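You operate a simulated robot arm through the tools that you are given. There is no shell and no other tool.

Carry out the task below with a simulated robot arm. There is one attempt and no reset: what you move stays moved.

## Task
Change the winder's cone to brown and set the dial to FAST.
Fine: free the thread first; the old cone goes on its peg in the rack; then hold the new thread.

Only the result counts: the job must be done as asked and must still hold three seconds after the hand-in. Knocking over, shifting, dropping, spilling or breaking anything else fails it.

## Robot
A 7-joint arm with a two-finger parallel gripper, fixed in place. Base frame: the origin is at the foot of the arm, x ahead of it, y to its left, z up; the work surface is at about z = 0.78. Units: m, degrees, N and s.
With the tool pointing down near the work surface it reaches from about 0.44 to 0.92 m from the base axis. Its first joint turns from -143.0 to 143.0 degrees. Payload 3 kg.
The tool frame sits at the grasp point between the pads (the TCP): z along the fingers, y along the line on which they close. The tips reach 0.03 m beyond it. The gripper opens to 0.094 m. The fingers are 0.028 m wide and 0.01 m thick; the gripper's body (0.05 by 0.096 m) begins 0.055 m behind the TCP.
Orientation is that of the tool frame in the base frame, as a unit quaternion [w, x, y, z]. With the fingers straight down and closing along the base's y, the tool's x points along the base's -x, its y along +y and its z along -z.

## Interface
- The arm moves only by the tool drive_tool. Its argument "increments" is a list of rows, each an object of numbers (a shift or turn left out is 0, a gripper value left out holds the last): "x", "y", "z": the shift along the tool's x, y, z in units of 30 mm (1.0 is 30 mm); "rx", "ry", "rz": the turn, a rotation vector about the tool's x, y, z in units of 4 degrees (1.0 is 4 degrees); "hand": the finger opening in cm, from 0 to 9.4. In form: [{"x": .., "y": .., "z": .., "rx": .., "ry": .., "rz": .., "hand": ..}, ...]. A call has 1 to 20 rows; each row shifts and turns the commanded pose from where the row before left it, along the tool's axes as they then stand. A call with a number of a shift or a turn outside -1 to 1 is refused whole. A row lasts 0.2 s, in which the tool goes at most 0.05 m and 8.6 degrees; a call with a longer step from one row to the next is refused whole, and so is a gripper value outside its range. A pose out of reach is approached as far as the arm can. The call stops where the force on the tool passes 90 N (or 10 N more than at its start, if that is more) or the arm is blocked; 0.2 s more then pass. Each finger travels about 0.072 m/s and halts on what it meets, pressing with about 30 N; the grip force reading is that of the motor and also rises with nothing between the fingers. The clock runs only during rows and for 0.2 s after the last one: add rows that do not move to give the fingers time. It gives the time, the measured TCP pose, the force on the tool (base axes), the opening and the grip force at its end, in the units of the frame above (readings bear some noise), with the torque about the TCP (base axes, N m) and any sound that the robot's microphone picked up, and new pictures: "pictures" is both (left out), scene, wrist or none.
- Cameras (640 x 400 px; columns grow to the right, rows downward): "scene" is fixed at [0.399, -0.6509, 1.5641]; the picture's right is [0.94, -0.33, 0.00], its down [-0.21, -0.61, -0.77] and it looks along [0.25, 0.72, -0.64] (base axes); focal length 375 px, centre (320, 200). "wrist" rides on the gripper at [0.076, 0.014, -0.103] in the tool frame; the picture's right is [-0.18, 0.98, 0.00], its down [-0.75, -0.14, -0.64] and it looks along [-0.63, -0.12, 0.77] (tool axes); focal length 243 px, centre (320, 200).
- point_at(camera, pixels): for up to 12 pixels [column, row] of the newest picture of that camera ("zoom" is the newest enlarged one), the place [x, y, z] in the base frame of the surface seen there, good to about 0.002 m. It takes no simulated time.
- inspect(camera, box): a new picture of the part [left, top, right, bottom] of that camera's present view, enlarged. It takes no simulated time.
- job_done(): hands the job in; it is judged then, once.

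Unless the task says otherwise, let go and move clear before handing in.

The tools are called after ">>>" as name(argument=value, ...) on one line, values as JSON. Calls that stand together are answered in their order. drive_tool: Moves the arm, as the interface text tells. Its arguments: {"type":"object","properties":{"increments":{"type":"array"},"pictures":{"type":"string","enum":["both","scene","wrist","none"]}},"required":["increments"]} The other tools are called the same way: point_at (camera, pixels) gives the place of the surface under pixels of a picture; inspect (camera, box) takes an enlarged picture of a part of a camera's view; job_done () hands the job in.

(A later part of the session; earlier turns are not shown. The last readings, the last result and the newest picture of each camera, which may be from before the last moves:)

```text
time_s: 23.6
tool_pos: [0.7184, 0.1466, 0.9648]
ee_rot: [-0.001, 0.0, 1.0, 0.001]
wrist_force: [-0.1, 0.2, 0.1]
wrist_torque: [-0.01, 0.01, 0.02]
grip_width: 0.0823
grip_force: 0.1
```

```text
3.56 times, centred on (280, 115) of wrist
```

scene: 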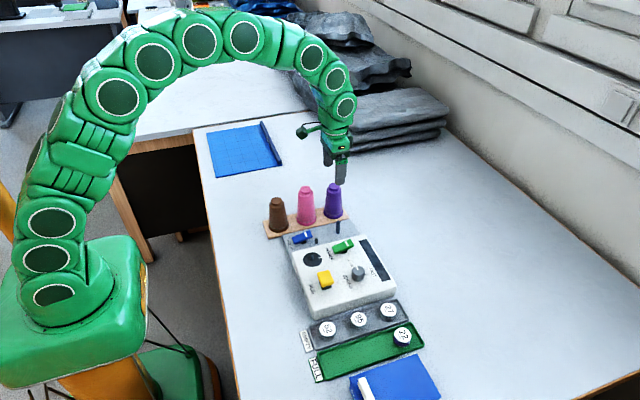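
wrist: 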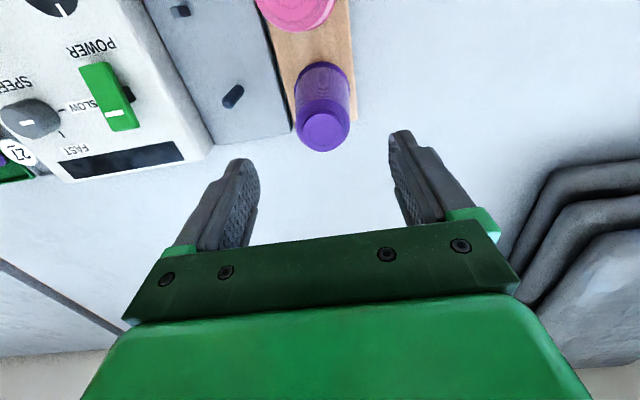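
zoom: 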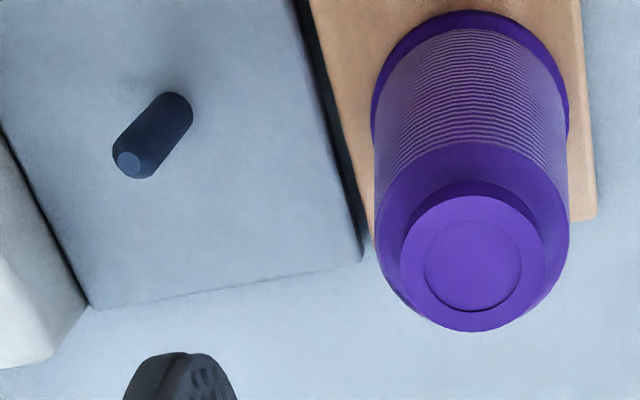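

The purple top reads z≈0.8945, as expected when seated. Next I'll travel above the pink cone and over to the brown one.

>>> drive_tool(increments=[{"z": -0.7}, {"x": 0.81}, {"x": 0.81}, {"x": 0.81}, {"x": 0.81}, {"x": 0.81}, {"x": 0.81}, {"x": 0.81, "y": -0.04}, {"z": 0.5}, {"z": 0.3}, {}, {}], pictures="both")

>>> inspect(camera="wrist", box=[200, 40, 480, 240])

```text
time_s: 26.2
tool_pos: [0.5485, 0.147, 0.9604]
ee_rot: [0.0, 0.0, 1.0, 0.0]
wrist_force: [0.6, -0.1, -0.6]
wrist_torque: [0.0, 0.01, 0.03]
grip_width: 0.0821
grip_force: 0.0
```

scene: 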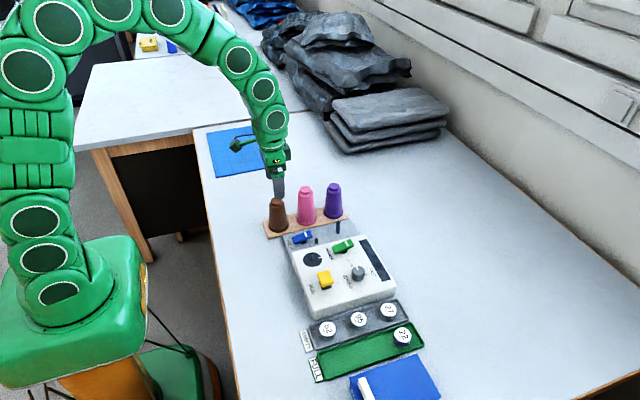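
wrist: 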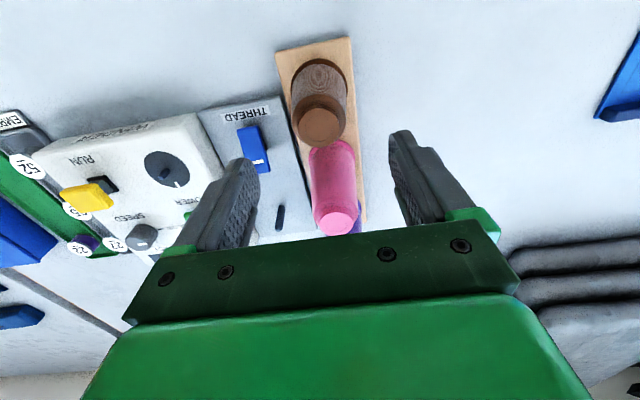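

```text
2.00 times, centred on (340, 140) of wrist
```

zoom: 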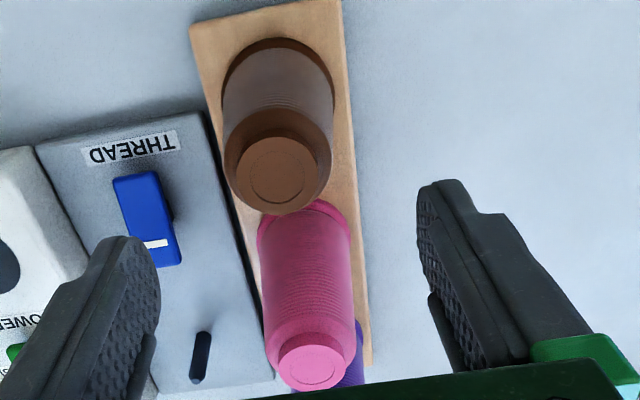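

The brown cap is at zoom (277,172), between the open fingers. I'll measure its centre before descending.

>>> point_at(camera="zoom", pixels=[[277, 173], [277, 143], [277, 205], [243, 172], [311, 172], [226, 165], [330, 160], [203, 340], [200, 372], [198, 355]])

```text
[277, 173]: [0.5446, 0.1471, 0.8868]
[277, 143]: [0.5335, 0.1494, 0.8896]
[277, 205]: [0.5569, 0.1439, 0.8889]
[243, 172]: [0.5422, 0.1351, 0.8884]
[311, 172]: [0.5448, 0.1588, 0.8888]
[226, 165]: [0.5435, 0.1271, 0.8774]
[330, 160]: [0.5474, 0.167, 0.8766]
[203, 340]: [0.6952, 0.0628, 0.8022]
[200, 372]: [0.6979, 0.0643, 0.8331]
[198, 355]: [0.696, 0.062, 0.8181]
```

The brown cone's axis is about (0.546, 0.1466), with its top at z 0.889. I'll descend around it and grip.

>>> drive_tool(increments=[{"z": 0.8}, {"z": 0.8}, {"z": 0.8}, {"z": 0.6}, {"z": 0.4}, {}, {"hand": 3}, {"hand": 3}, {"hand": 3}, {"hand": 3}, {"hand": 3}, {}], pictures="both")

```text
time_s: 28.8
tool_pos: [0.5462, 0.1467, 0.8591]
ee_rot: [0.0, 0.0, 1.0, 0.0]
wrist_force: [-0.1, 0.2, 0.8]
wrist_torque: [0.02, -0.01, 0.03]
grip_width: 0.0512
grip_force: 30.0
```

scene: 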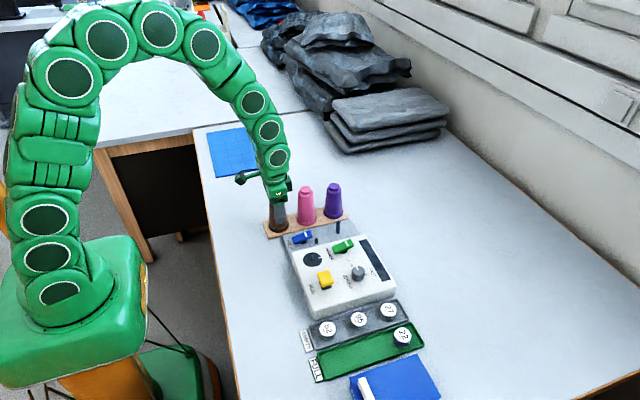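
wrist: 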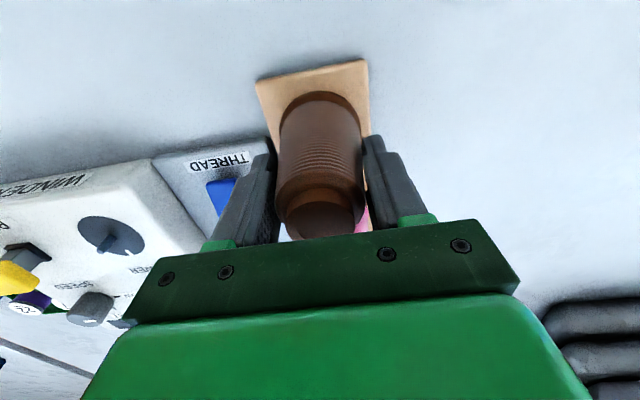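

The brown cone is gripped at 51 mm opening with 30 N. I'll lift it straight up and check the view.

>>> drive_tool(increments=[{"z": -0.3}, {"z": -0.4}, {"z": -0.5}, {"z": -0.6}, {"z": -0.6}, {"z": -0.6}, {"z": -0.6}, {"z": -0.4}, {}], pictures="both")

>>> inspect(camera="scene", box=[250, 170, 370, 260])

```text
time_s: 30.8
tool_pos: [0.5448, 0.1446, 0.9783]
ee_rot: [0.001, 0.0, 1.0, 0.0]
wrist_force: [-1.6, 0.5, -1.8]
wrist_torque: [0.02, -0.01, -0.01]
grip_width: 0.0511
grip_force: 30.3
```

scene: 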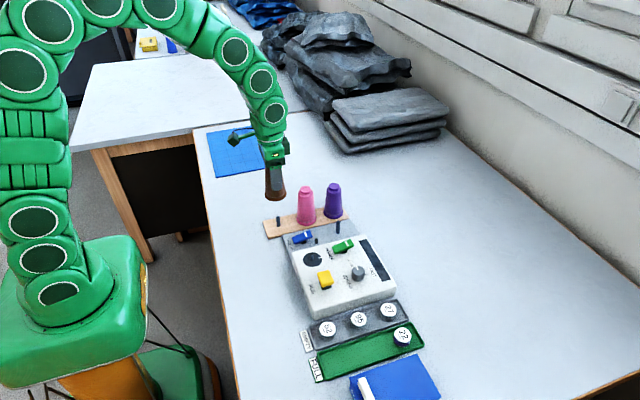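
wrist: 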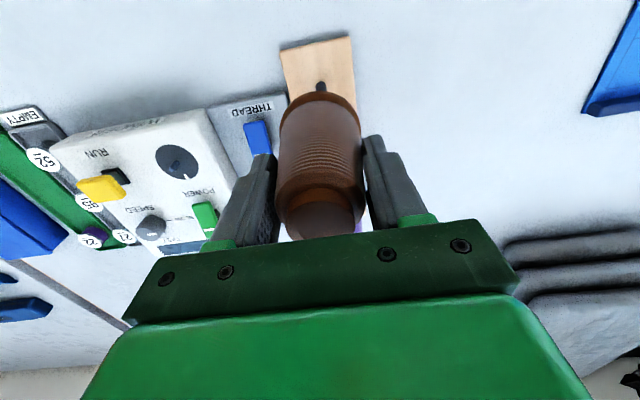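

```text
4.44 times, centred on (310, 215) of scene
```

zoom: 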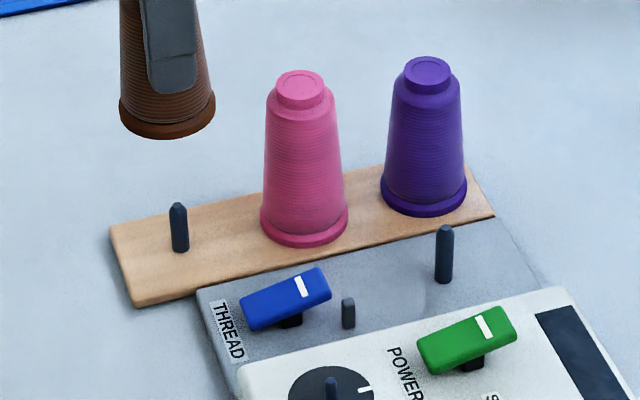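

The brown cone came off its peg, and both the bare rack peg (179,228) and the spindle (444,255) are visible. I'll measure both to get the carry offset.

>>> point_at(camera="zoom", pixels=[[178, 215], [179, 222], [179, 230], [180, 238], [180, 246], [177, 205], [178, 209], [172, 230], [187, 230]])

>>> point_at(camera="zoom", pixels=[[445, 240], [444, 248], [444, 256], [444, 265], [443, 275], [445, 227], [445, 232], [436, 256], [452, 256]])

>>> point_at(camera="zoom", pixels=[[125, 120], [140, 132], [155, 134], [170, 135], [185, 132], [200, 125], [212, 112], [168, 132]])

```text
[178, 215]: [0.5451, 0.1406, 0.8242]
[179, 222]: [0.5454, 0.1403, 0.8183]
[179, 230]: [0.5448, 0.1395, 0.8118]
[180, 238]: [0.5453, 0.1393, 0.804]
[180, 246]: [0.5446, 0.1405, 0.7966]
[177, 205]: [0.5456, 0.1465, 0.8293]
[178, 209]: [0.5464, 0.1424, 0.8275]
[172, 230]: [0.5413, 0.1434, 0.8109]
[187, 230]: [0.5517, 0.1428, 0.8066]
```

```text
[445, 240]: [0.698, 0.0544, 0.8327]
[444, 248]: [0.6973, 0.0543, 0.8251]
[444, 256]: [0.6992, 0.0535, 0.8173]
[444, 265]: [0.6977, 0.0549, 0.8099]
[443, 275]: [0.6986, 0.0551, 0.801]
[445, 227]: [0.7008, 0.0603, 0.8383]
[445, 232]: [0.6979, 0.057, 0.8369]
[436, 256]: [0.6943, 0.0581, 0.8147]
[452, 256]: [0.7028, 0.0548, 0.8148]
```

```text
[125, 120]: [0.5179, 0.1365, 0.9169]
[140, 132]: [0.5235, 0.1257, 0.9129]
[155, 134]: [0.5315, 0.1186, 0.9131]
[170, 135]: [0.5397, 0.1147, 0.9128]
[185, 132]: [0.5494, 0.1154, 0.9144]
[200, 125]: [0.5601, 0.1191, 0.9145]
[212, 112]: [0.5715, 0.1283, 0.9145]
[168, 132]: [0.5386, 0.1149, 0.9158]
```

The carry offset from the rack peg to the spindle is about (+0.154, -0.086). I'll move in -y first to stay away from the pink cone, then in +x, and stop just above the spindle tip.

>>> drive_tool(increments=[{"y": -0.716}, {"y": -0.716}, {"y": -0.716}, {"y": -0.716}, {"x": -0.857}, {"x": -0.857}, {"x": -0.857}, {"x": -0.857}, {"x": -0.857}, {"x": -0.857}, {}, {"z": 0.6}, {"z": 0.6}, {"z": 0.6}, {}, {}], pictures="both")

>>> inspect(camera="scene", box=[305, 180, 375, 240])

```text
time_s: 34.2
tool_pos: [0.7032, 0.0583, 0.9255]
ee_rot: [0.001, -0.001, 1.0, 0.0]
wrist_force: [-0.6, -0.3, -2.2]
wrist_torque: [-0.02, -0.03, 0.0]
grip_width: 0.051
grip_force: 30.2
```

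scene: 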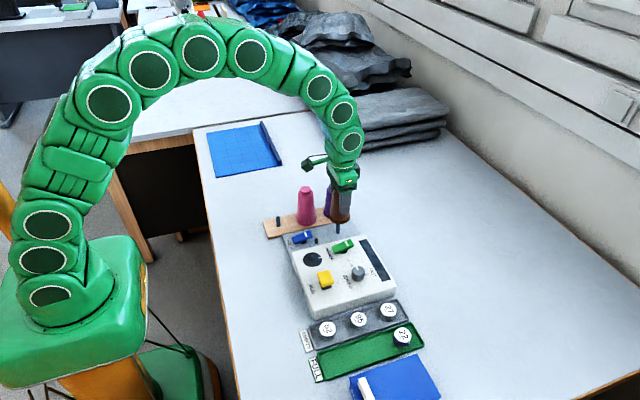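
wrist: 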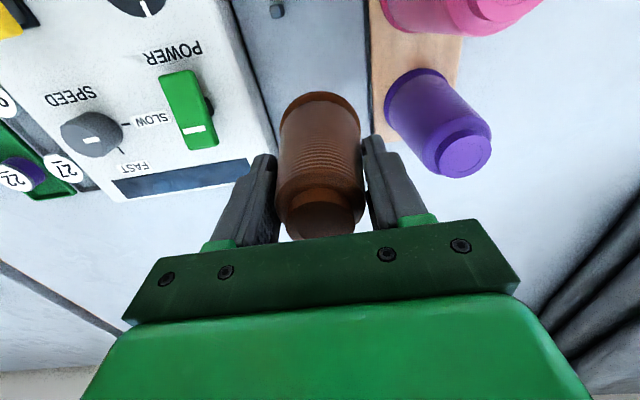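

```text
6.67 times, centred on (340, 210) of scene
```

zoom: 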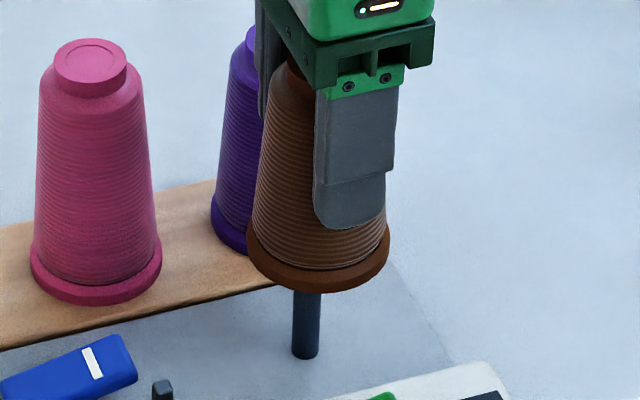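

The brown ring's centre column (≈318) is to the right of the spindle's (≈306), which suggests a few mm offset. I'll measure the ring and the spindle before lowering.

>>> point_at(camera="zoom", pixels=[[250, 245], [265, 266], [280, 277], [300, 285], [320, 286], [340, 283], [360, 275], [380, 257], [387, 240], [306, 310], [306, 325], [305, 345]])

>>> point_at(camera="wrist", pixels=[[319, 94], [300, 98], [338, 98], [286, 110], [353, 110], [310, 95], [330, 95]])

>>> inspect(camera="wrist", box=[250, 50, 400, 250])

```text
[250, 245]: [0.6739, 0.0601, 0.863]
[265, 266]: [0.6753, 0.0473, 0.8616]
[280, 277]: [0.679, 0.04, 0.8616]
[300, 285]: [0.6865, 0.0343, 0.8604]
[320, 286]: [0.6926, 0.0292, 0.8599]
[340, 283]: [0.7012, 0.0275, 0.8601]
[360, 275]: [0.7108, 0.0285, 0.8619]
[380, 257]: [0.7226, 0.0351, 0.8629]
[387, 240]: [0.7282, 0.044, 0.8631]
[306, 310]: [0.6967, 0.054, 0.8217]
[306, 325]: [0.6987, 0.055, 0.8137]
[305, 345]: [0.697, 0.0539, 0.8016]
```

```text
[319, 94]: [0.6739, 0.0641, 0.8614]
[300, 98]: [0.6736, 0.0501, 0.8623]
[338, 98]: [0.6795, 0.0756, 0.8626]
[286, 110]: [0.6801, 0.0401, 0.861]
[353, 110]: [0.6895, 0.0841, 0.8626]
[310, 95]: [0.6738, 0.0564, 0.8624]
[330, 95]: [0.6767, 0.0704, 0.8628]
```

```text
2.00 times, centred on (325, 150) of wrist
```

zoom: 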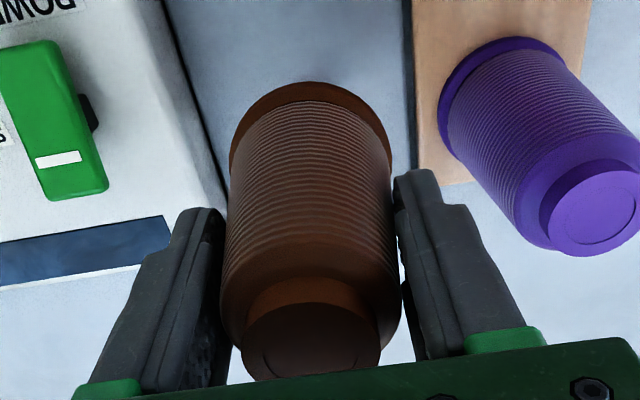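

The ring centre is about (0.702, 0.0567) and the spindle about (0.6995, 0.060), so I need roughly (-2.5, +3.2) mm. I'll apply that and check again.

>>> drive_tool(increments=[{"x": 0.085, "y": 0.11}, {}, {}], pictures="both")

>>> inspect(camera="scene", box=[305, 180, 375, 240])

>>> point_at(camera="wrist", pixels=[[319, 94], [300, 98], [338, 98], [286, 110], [353, 110], [310, 95], [330, 95]])

```text
time_s: 35.0
tool_pos: [0.6998, 0.0627, 0.9251]
ee_rot: [0.0, 0.0, 1.0, 0.0]
wrist_force: [0.5, 0.4, -1.7]
wrist_torque: [0.03, 0.03, -0.02]
grip_width: 0.0508
grip_force: 29.8
```

scene: 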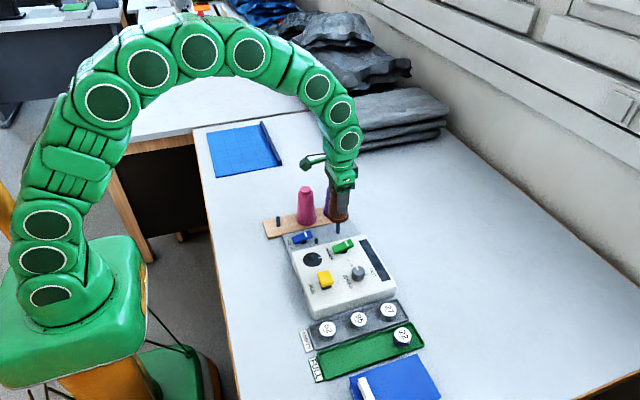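
wrist: 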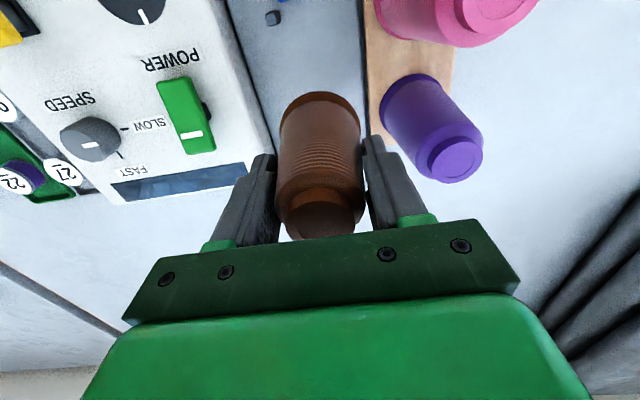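

```text
6.67 times, centred on (340, 210) of scene
```

zoom: 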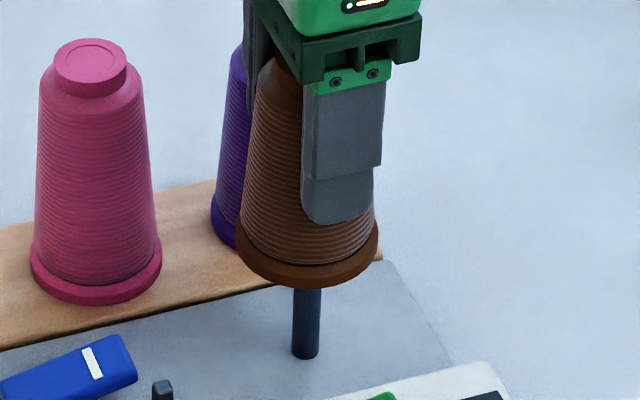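

```text
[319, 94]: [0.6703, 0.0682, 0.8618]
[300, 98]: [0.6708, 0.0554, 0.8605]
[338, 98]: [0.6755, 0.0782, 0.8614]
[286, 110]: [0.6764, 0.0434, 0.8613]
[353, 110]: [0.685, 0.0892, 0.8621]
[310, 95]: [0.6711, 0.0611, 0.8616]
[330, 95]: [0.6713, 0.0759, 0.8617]
```

The ring's centre column is now ≈306.5, against about 308.5 expected. I'll measure the ring points once more for a final trim.

>>> point_at(camera="zoom", pixels=[[240, 245], [253, 264], [268, 275], [288, 283], [308, 284], [328, 281], [348, 273], [368, 257], [375, 240], [306, 310], [306, 325], [305, 345]])

>>> point_at(camera="wrist", pixels=[[319, 94], [300, 98], [338, 98], [286, 110], [353, 110], [310, 95], [330, 95]])

```text
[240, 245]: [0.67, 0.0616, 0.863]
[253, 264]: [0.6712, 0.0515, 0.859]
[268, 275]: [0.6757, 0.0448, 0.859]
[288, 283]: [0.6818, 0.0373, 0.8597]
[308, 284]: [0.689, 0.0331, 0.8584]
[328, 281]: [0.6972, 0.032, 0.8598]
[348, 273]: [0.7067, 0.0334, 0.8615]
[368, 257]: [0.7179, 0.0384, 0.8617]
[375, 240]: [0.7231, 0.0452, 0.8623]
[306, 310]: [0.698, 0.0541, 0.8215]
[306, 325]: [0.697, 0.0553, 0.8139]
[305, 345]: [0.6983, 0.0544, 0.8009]
```

```text
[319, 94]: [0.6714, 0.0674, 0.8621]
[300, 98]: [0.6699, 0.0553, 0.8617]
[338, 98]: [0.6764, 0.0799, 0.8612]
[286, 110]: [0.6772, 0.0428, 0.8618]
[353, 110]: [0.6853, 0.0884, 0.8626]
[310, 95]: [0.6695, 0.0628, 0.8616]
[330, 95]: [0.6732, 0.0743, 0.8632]
```

The ring centre now fits to about (0.6987, 0.061), within about 1 mm of the spindle. I'll trim slightly and lower onto the spindle tip, watching the force.

>>> drive_tool(increments=[{"x": -0.025, "y": -0.025, "z": 0.2}, {"z": 0.3}, {"z": 0.2}, {"z": 0.2}, {"z": 0.2}, {}], pictures="scene")

>>> inspect(camera="scene", box=[305, 180, 375, 240])

```text
time_s: 36.4
tool_pos: [0.7002, 0.0654, 0.8926]
ee_rot: [0.0, 0.0, 1.0, 0.0]
wrist_force: [-0.1, 0.7, -0.8]
wrist_torque: [-0.01, 0.02, -0.03]
grip_width: 0.0511
grip_force: 29.5
```

scene: 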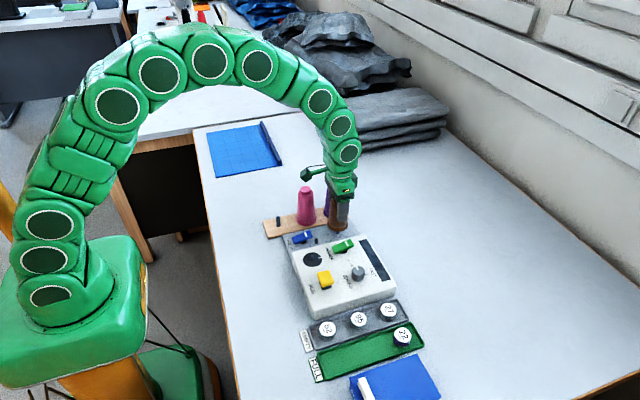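

```text
6.67 times, centred on (340, 210) of scene
```

zoom: 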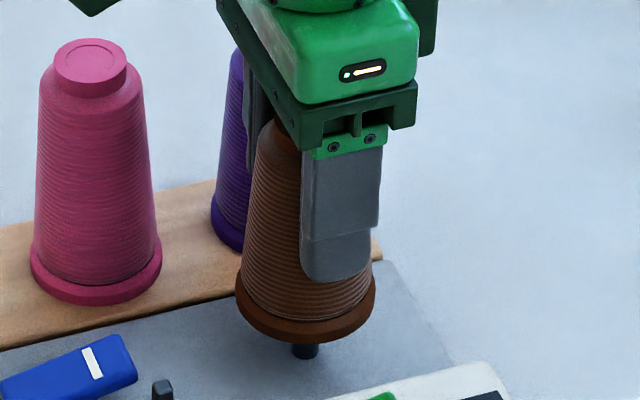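

The cone has entered the spindle without force. I'll lower most of the way and then finish gently.

>>> drive_tool(increments=[{"z": 0.3}, {"z": 0.25}, {"z": 0.2}, {"z": 0.1}, {}], pictures="none")

```text
time_s: 37.6
tool_pos: [0.7, 0.0619, 0.8679]
ee_rot: [-0.001, 0.001, 1.0, 0.0]
wrist_force: [0.5, 0.4, -1.2]
wrist_torque: [-0.02, -0.02, 0.01]
grip_width: 0.051
grip_force: 29.2
```

>>> drive_tool(increments=[{"z": 0.08}, {"z": 0.06}, {"z": 0.05}, {}], pictures="scene")

```text
time_s: 38.6
tool_pos: [0.6987, 0.062, 0.8629]
ee_rot: [0.002, 0.0, 1.0, 0.0]
wrist_force: [-3.5, -7.4, 20.0]
wrist_torque: [-0.25, 0.37, 0.12]
grip_width: 0.0508
grip_force: 30.0
```

scene: 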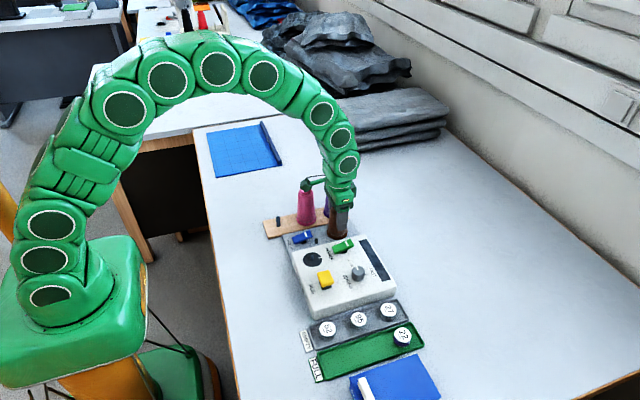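

Contact reads 20 N upward at TCP z 0.863, which matches the seated height. I'll open the fingers and rise clear, staying below nothing that overhangs.

>>> drive_tool(increments=[{"z": -0.02}, {"hand": 8.2}, {}, {}, {}, {"z": -0.4}, {"z": -0.7}, {"z": -0.8}, {"z": -0.8}, {"z": -0.7}, {"x": 0.8, "z": -0.7}, {"x": 0.8, "z": -0.7}, {"x": 0.8}, {}], pictures="both")

>>> inspect(camera="scene", box=[250, 170, 410, 290])

>>> inspect(camera="wrist", box=[130, 40, 430, 240])

```text
time_s: 41.6
tool_pos: [0.6277, 0.0651, 1.0054]
ee_rot: [-0.002, -0.001, 1.0, 0.0]
wrist_force: [0.1, 0.8, -0.3]
wrist_torque: [-0.04, -0.01, -0.01]
grip_width: 0.0818
grip_force: 0.0
```

scene: 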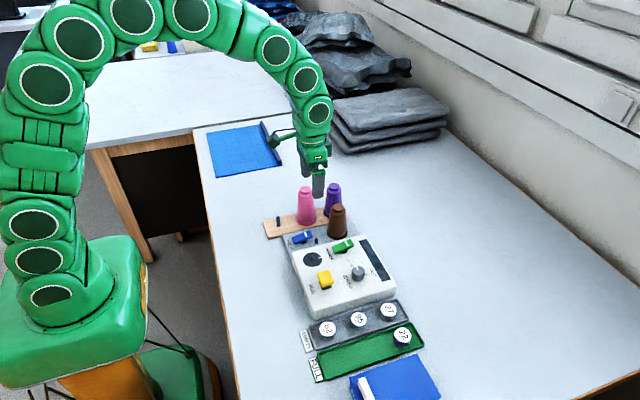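
wrist: 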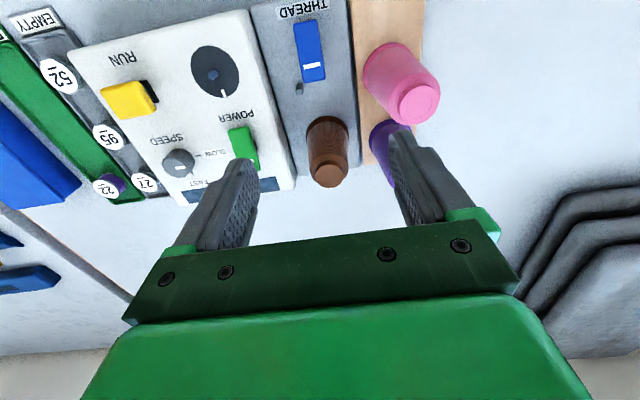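

```text
3.33 times, centred on (330, 230) of scene
```

zoom: 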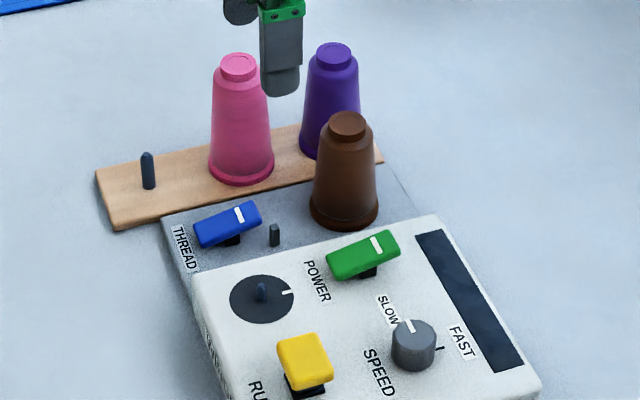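

```text
2.00 times, centred on (280, 140) of wrist
```

zoom: 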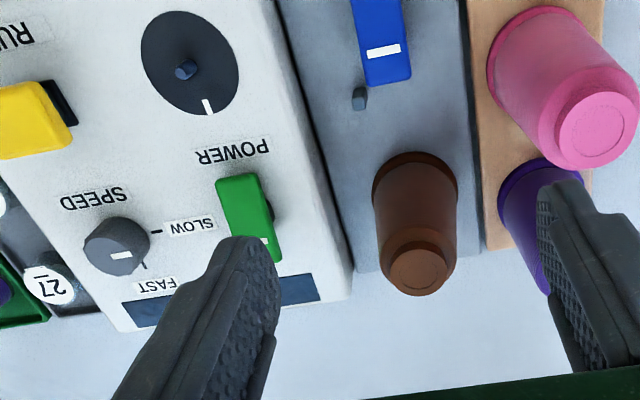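

The brown cone stands on the spindle and the THREAD rocker's +x end is now the high one. I'll check the brown top height, the rocker and the guide post.

>>> point_at(camera="zoom", pixels=[[418, 270], [418, 250], [418, 288], [388, 50], [370, 83], [410, 77], [388, 70], [360, 97], [358, 88], [364, 104], [366, 92], [354, 97]])

>>> inspect(camera="scene", box=[280, 210, 340, 260])

```text
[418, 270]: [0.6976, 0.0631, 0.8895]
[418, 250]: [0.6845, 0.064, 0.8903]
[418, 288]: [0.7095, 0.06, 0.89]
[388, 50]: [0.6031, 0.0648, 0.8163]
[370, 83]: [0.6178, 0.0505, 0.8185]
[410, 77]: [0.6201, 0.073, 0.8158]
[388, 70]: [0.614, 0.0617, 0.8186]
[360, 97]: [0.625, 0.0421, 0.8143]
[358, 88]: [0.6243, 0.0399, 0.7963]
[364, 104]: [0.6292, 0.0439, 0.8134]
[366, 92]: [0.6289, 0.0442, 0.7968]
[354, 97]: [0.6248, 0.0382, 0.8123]
```

```text
8.00 times, centred on (310, 235) of scene
```

zoom: 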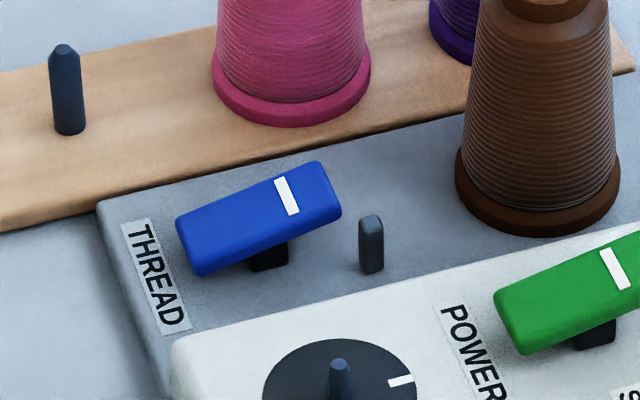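

The brown top is at z≈0.890 (seated) and the rocker's high end is at x≈0.621, with the guide post ~15 mm away at (0.627, 0.042). I'll close the fingers and hover just above the rocker's +x end.

>>> drive_tool(increments=[{"x": 0.33, "y": 0.05, "hand": 0}, {}, {}, {"z": 0.8}, {"z": 0.8}, {"z": 0.8}, {"z": 0.8}, {"z": 0.8}, {"z": 0.5}, {}], pictures="both")

>>> inspect(camera="wrist", box=[240, 70, 400, 240])

>>> inspect(camera="scene", box=[280, 190, 360, 260])

```text
time_s: 43.8
tool_pos: [0.6169, 0.0632, 0.8701]
ee_rot: [-0.001, 0.001, 1.0, 0.0]
wrist_force: [0.9, 1.0, 1.1]
wrist_torque: [0.01, 0.02, -0.03]
grip_width: 0.0
grip_force: 30.0
```

scene: 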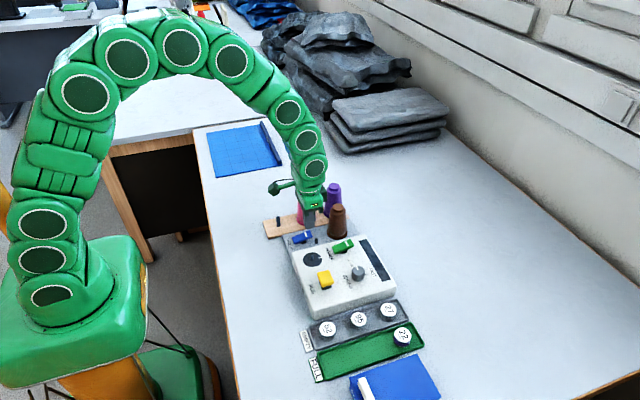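
wrist: 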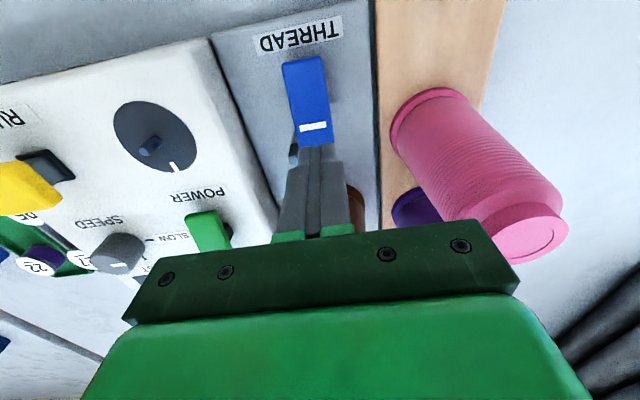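

```text
2.35 times, centred on (320, 155) of wrist
```

zoom: 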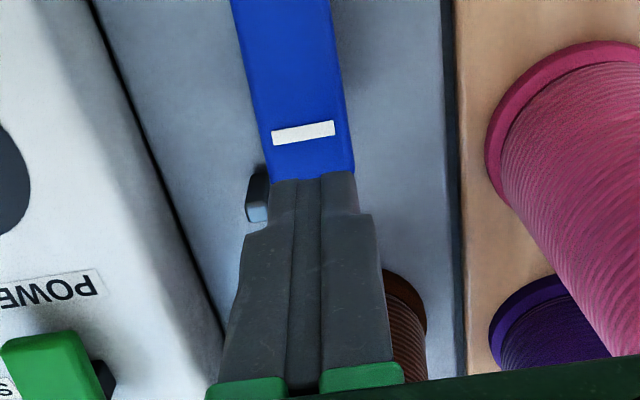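

```text
5.71 times, centred on (320, 225) of scene
```

zoom: 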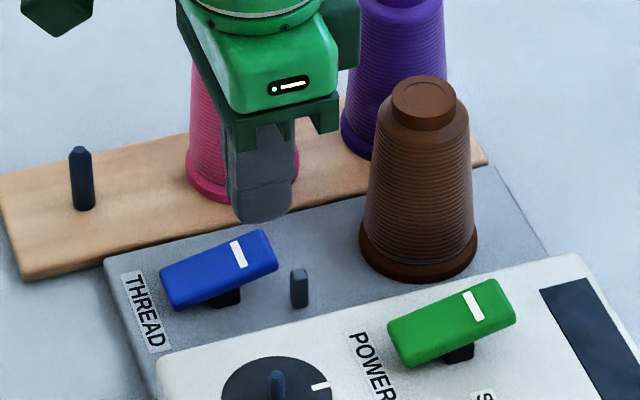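

The closed fingertips are over the mark end of the rocker, clear of the guide post at wrist-zoom (258,195). I'll press down in small steps.

>>> drive_tool(increments=[{"z": 0.3}, {"z": 0.2}, {"z": 0.1}, {"z": 0.1}, {"z": 0.1}, {"z": 0.1}, {"z": 0.1}, {}], pictures="wrist")

```text
time_s: 45.6
tool_pos: [0.6186, 0.065, 0.8399]
ee_rot: [0.001, 0.0, 1.0, 0.0]
wrist_force: [-1.3, -0.2, 35.1]
wrist_torque: [0.05, 0.53, 0.02]
grip_width: 0.0
grip_force: 29.9
```

wrist: 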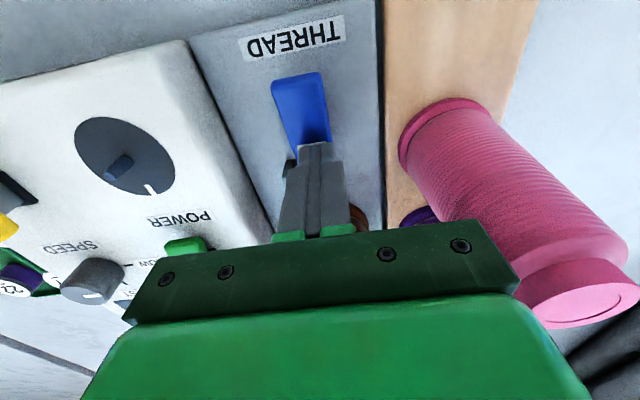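

The push reached 35 N with the tip at z≈0.81, and the near end of the rocker looks raised. I'll lift off and check.

>>> drive_tool(increments=[{"z": -0.3}, {"z": -0.6}, {"z": -1}, {"z": -1}, {"z": -1, "x": 0.5}, {"z": -1, "x": 0.8}, {}], pictures="both")

>>> inspect(camera="scene", box=[280, 190, 380, 270])

```text
time_s: 47.2
tool_pos: [0.5784, 0.0638, 0.9851]
ee_rot: [0.001, 0.0, 1.0, -0.001]
wrist_force: [0.0, -1.6, -0.1]
wrist_torque: [0.03, 0.01, 0.0]
grip_width: 0.0
grip_force: 29.9
```

scene: 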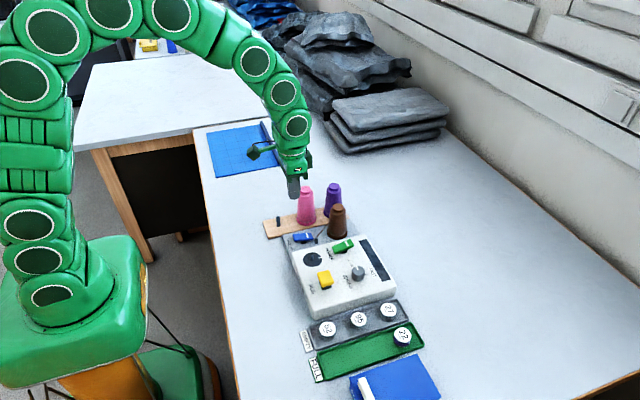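
wrist: 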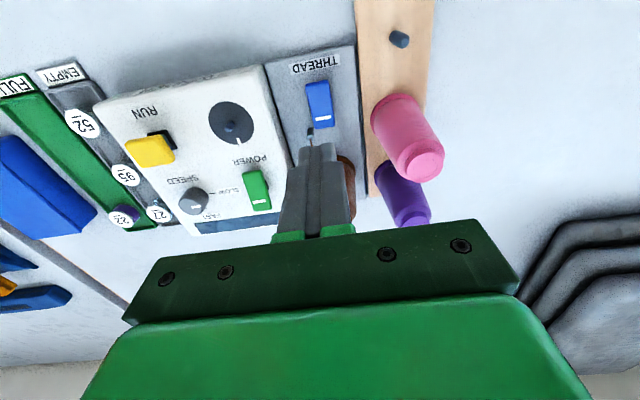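

```text
5.00 times, centred on (330, 230) of scene
```

zoom: 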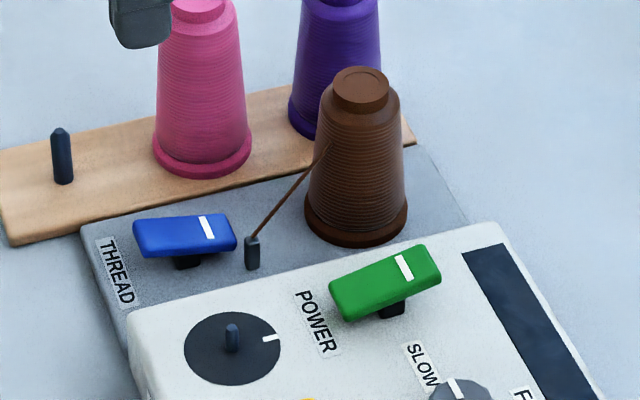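

The blue rocker is back with its mark end low and a brown thread runs from the cone to the guide at zoom (250,240). Now I'll open the hand and move over the SPEED dial.

>>> drive_tool(increments=[{"y": -0.9, "hand": 6}, {"y": -0.9}, {"y": -0.9}, {"y": -0.9}, {"y": -0.9}, {"y": -0.9}, {"y": -0.75}, {}, {}], pictures="both")

>>> inspect(camera="wrist", box=[250, 80, 410, 220])

>>> inspect(camera="scene", box=[330, 240, 400, 300])

```text
time_s: 49.2
tool_pos: [0.5797, -0.1178, 0.9863]
ee_rot: [0.001, 0.0, 1.0, 0.0]
wrist_force: [-0.1, -0.6, 0.0]
wrist_torque: [0.0, -0.02, -0.02]
grip_width: 0.0598
grip_force: 0.1
```

scene: 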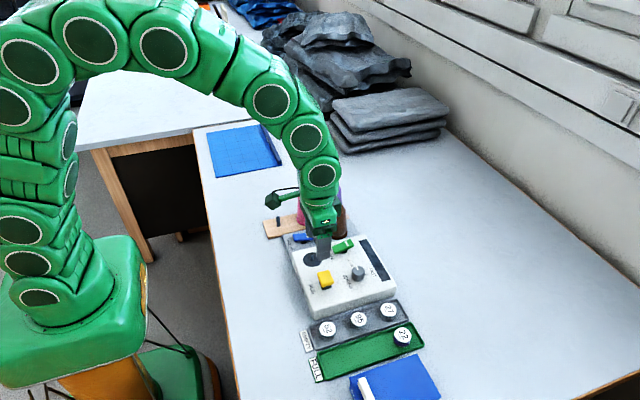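
wrist: 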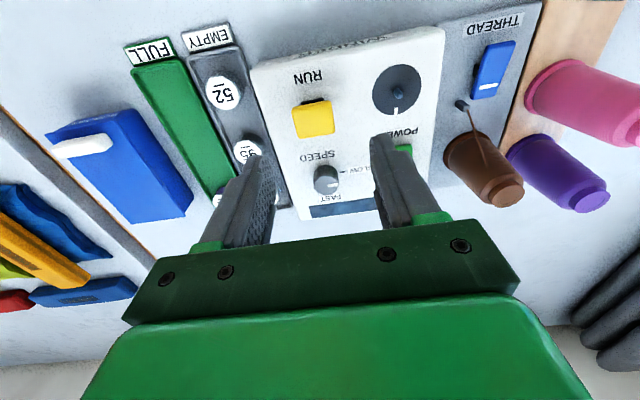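

```text
2.86 times, centred on (330, 150) of wrist
```

zoom: 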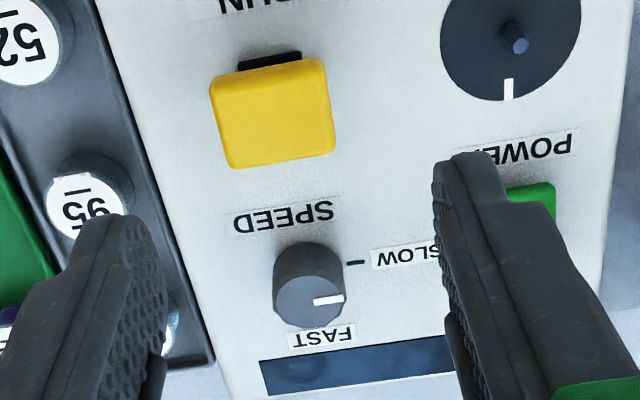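

```text
6.67 times, centred on (365, 270) of scene
```

zoom: 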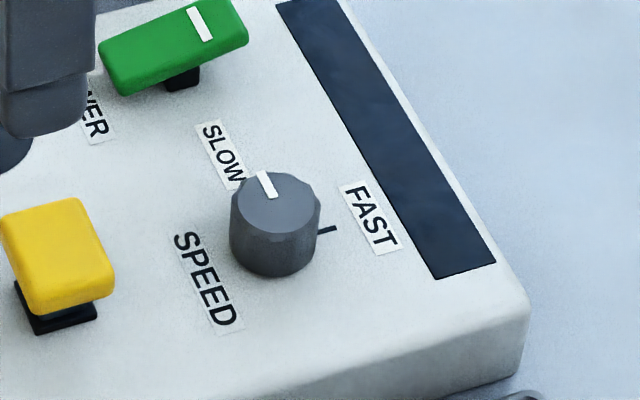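

The knob's white mark points along +y to the SLOW tick (wrist zoom 355,262), and the FAST tick lies along +x (scene zoom 327,230). That's about a 90° clockwise turn, so I'll measure the knob and ticks.

>>> point_at(camera="zoom", pixels=[[275, 208], [265, 185], [270, 192], [262, 175], [322, 231], [334, 229], [240, 200], [318, 200], [275, 240], [275, 180], [232, 180], [300, 190]])

>>> point_at(camera="wrist", pixels=[[325, 184], [329, 185], [332, 184], [342, 172], [346, 171], [316, 184], [338, 180], [325, 192], [325, 170], [325, 178], [340, 172]])

>>> inspect(camera="wrist", box=[295, 150, 365, 215])

```text
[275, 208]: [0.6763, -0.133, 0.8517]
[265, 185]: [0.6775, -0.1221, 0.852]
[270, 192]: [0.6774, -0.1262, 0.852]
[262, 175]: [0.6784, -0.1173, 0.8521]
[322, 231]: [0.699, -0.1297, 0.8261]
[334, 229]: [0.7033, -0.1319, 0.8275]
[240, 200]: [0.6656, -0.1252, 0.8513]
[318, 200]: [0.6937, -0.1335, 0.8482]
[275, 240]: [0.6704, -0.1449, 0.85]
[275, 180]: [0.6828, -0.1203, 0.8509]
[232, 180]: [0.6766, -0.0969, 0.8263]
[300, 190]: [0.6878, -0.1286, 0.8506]
```

```text
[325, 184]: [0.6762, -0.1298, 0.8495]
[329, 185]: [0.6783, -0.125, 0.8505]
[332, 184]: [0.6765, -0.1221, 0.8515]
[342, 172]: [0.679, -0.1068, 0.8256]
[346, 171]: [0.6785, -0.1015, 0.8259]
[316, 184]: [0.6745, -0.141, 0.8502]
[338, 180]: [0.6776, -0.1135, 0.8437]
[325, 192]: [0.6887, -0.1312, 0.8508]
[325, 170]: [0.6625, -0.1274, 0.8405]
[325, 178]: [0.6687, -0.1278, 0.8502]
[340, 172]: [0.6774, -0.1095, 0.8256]
```

```text
6.15 times, centred on (330, 182) of wrist
```

zoom: 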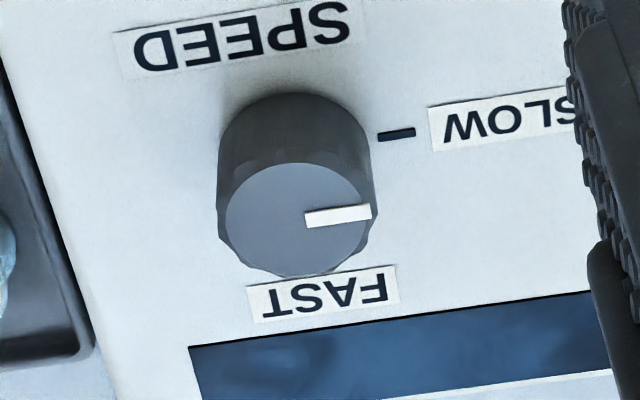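

I'll sample the edges of the knob's top face to get its centre and diameter.

>>> point_at(camera="zoom", pixels=[[298, 168], [298, 272], [230, 222], [371, 218], [300, 220], [250, 185], [345, 178], [250, 258], [345, 262], [308, 219], [368, 212], [340, 215]])

>>> point_at(camera="zoom", pixels=[[380, 136], [412, 133], [396, 134], [298, 272], [298, 168], [230, 222], [371, 218], [120, 310], [60, 140], [430, 320], [200, 340], [590, 300]])

```text
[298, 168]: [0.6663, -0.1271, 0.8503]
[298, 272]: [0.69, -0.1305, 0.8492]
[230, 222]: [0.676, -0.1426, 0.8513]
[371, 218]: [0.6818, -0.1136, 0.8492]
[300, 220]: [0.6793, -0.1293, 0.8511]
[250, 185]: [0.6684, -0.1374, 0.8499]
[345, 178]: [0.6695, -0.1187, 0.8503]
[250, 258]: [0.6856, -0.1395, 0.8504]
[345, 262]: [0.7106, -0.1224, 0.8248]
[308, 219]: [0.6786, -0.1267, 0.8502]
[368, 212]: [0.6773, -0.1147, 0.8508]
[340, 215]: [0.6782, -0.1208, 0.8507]
```

```text
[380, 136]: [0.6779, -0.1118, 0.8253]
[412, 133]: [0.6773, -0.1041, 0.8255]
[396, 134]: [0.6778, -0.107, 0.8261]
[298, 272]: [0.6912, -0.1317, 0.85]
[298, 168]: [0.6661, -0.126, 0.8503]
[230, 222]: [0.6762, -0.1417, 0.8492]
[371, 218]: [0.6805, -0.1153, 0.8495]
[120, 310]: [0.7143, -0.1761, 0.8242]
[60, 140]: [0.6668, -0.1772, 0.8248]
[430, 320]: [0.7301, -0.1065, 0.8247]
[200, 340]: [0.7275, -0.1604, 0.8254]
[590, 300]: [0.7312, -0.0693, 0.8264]
```

The knob centre is about (0.678, -0.1285), radius ≈14 mm, top z 0.851 and panel z 0.825. I'll move above it and pre-rotate the gripper 45° counterclockwise so the 90° turn stays well within joint range.

>>> drive_tool(increments=[{"x": -0.825, "y": -0.07, "z": 0.3}, {"x": -0.825, "y": -0.07, "z": 0.3}, {"x": -0.825, "y": -0.07, "z": 0.3}, {"x": -0.825, "y": -0.07, "z": 0.3}, {"rz": -1}, {"rz": -1}, {"rz": -1}, {"rz": -1}, {"rz": -1}, {"rz": -1}, {"rz": -1}, {"rz": -1}, {"rz": -1}, {"rz": -1}, {"rz": -1}, {"rz": -0.25}, {}, {}], pictures="both")

>>> inspect(camera="scene", box=[310, 200, 410, 300])

```text
time_s: 53.0
tool_pos: [0.6771, -0.1286, 0.9521]
ee_rot: [0.0, -0.383, 0.924, -0.001]
wrist_force: [1.1, -0.5, 0.3]
wrist_torque: [0.04, -0.01, -0.03]
grip_width: 0.06
grip_force: 0.0
```

scene: 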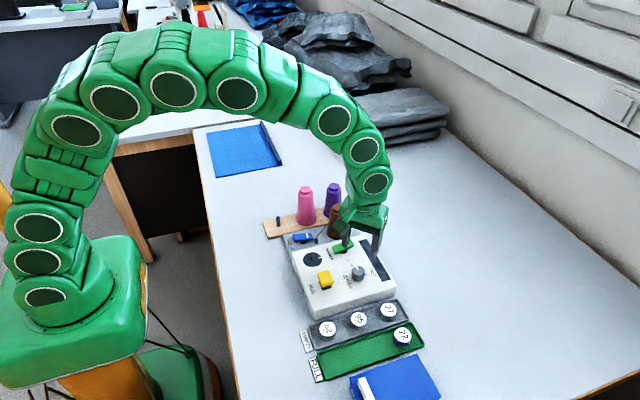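
wrist: 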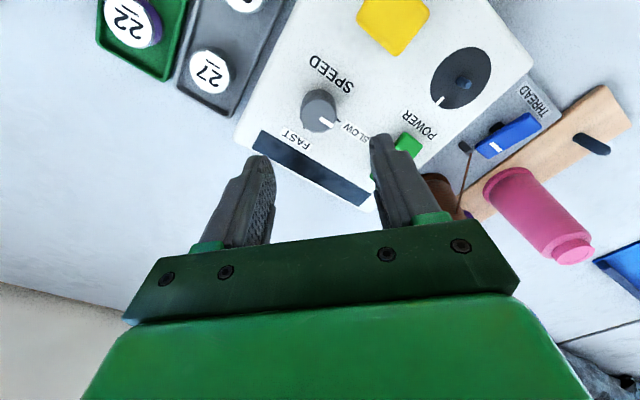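

```text
4.00 times, centred on (360, 250) of scene
```

zoom: 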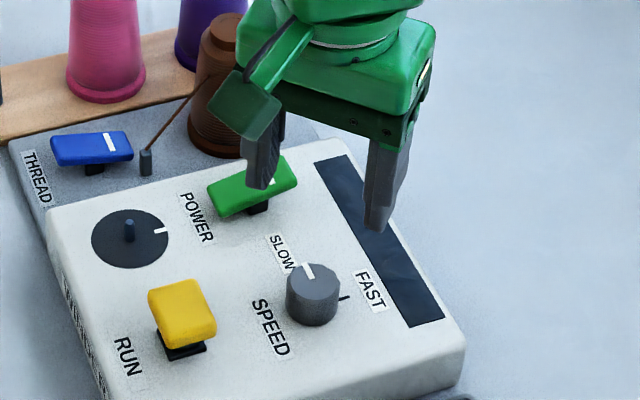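

The gripper is rotated 45° and reads (0.677, -0.1286), almost over the knob centre. I'll re-measure the knob's top face from this side.

>>> inspect(camera="wrist", box=[280, 70, 360, 145])

```text
5.33 times, centred on (320, 108) of wrist
```

zoom: 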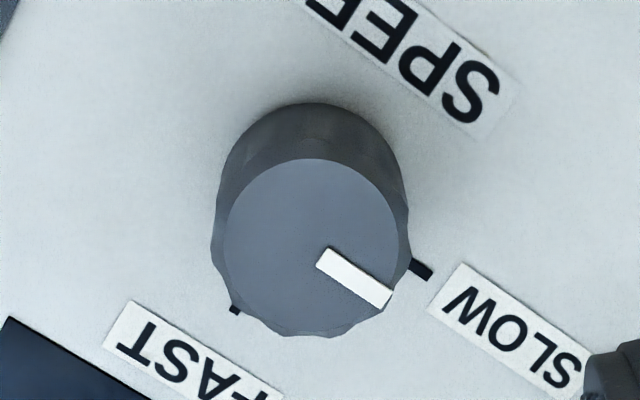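

>>> point_at(camera="zoom", pixels=[[312, 162], [312, 330], [225, 245], [403, 245], [312, 246], [245, 195], [378, 195], [250, 310], [380, 310], [420, 269], [234, 310], [321, 256]])

```text
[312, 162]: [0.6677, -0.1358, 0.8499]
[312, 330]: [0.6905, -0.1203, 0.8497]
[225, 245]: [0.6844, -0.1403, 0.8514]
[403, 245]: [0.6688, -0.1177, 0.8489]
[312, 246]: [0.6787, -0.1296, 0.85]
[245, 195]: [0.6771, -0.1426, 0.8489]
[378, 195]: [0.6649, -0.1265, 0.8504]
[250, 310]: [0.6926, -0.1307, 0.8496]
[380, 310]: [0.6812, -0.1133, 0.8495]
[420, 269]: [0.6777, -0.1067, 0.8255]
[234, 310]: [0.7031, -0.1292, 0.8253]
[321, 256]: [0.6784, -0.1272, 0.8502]
```

The knob centre is (0.678, -0.1285), matching the TCP. I'll descend to 5 mm above the panel and close on the knob.

>>> drive_tool(increments=[{"z": 0.8}, {"z": 0.8}, {"z": 0.7}, {"z": 0.5}, {"z": 0.2}, {}, {"hand": 2}, {"hand": 2}, {"hand": 2}, {"hand": 2}, {}], pictures="both")

>>> inspect(camera="scene", box=[310, 220, 410, 300])

```text
time_s: 55.4
tool_pos: [0.6791, -0.1285, 0.8609]
ee_rot: [0.0, -0.382, 0.924, -0.001]
wrist_force: [25.4, -25.4, -12.7]
wrist_torque: [-0.14, -0.73, -0.02]
grip_width: 0.0311
grip_force: 44.6
```

scene: 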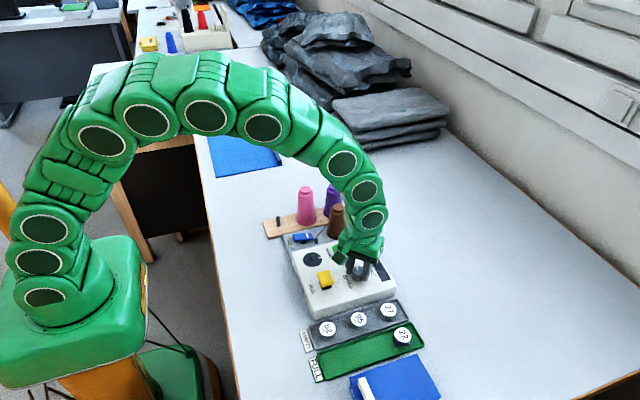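
wrist: 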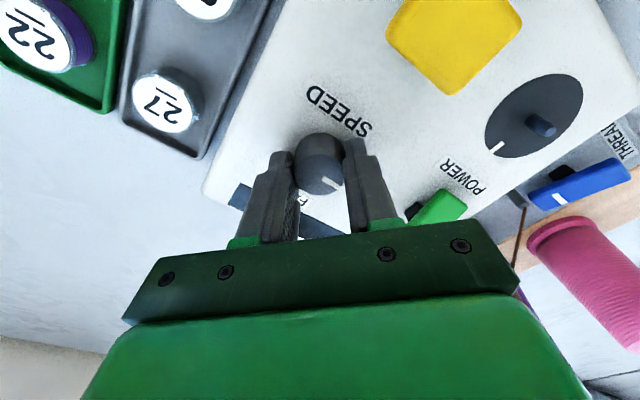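

```text
5.00 times, centred on (360, 260) of scene
```

zoom: 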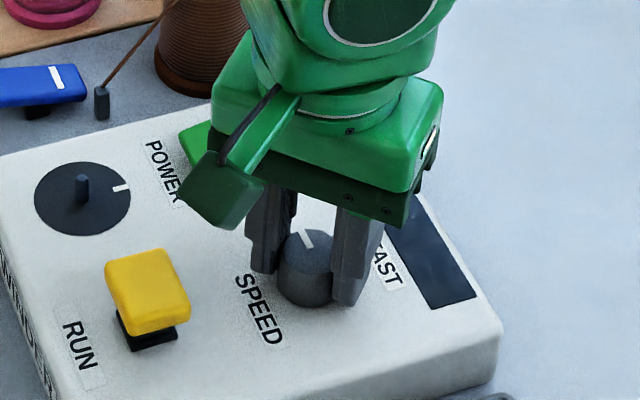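

The grip closed at 31 mm, with a 36 N side load toward (+x,-y), meaning the fingers are slightly off centre. I'll ease the tool about 1 mm that way and re-read.

>>> drive_tool(increments=[{"y": -0.04}, {}], pictures="none")

```text
time_s: 56.0
tool_pos: [0.6784, -0.1297, 0.86]
ee_rot: [-0.002, -0.383, 0.924, 0.0]
wrist_force: [14.5, -23.3, -14.8]
wrist_torque: [-0.03, -0.67, -0.02]
grip_width: 0.0307
grip_force: 45.1
```

>>> drive_tool(increments=[{"y": -0.05}, {}], pictures="none")

```text
time_s: 56.6
tool_pos: [0.6788, -0.1305, 0.8618]
ee_rot: [-0.002, -0.383, 0.924, 0.002]
wrist_force: [-16.1, -6.8, -12.5]
wrist_torque: [-0.22, 0.03, 0.0]
grip_width: 0.0307
grip_force: 44.9
```

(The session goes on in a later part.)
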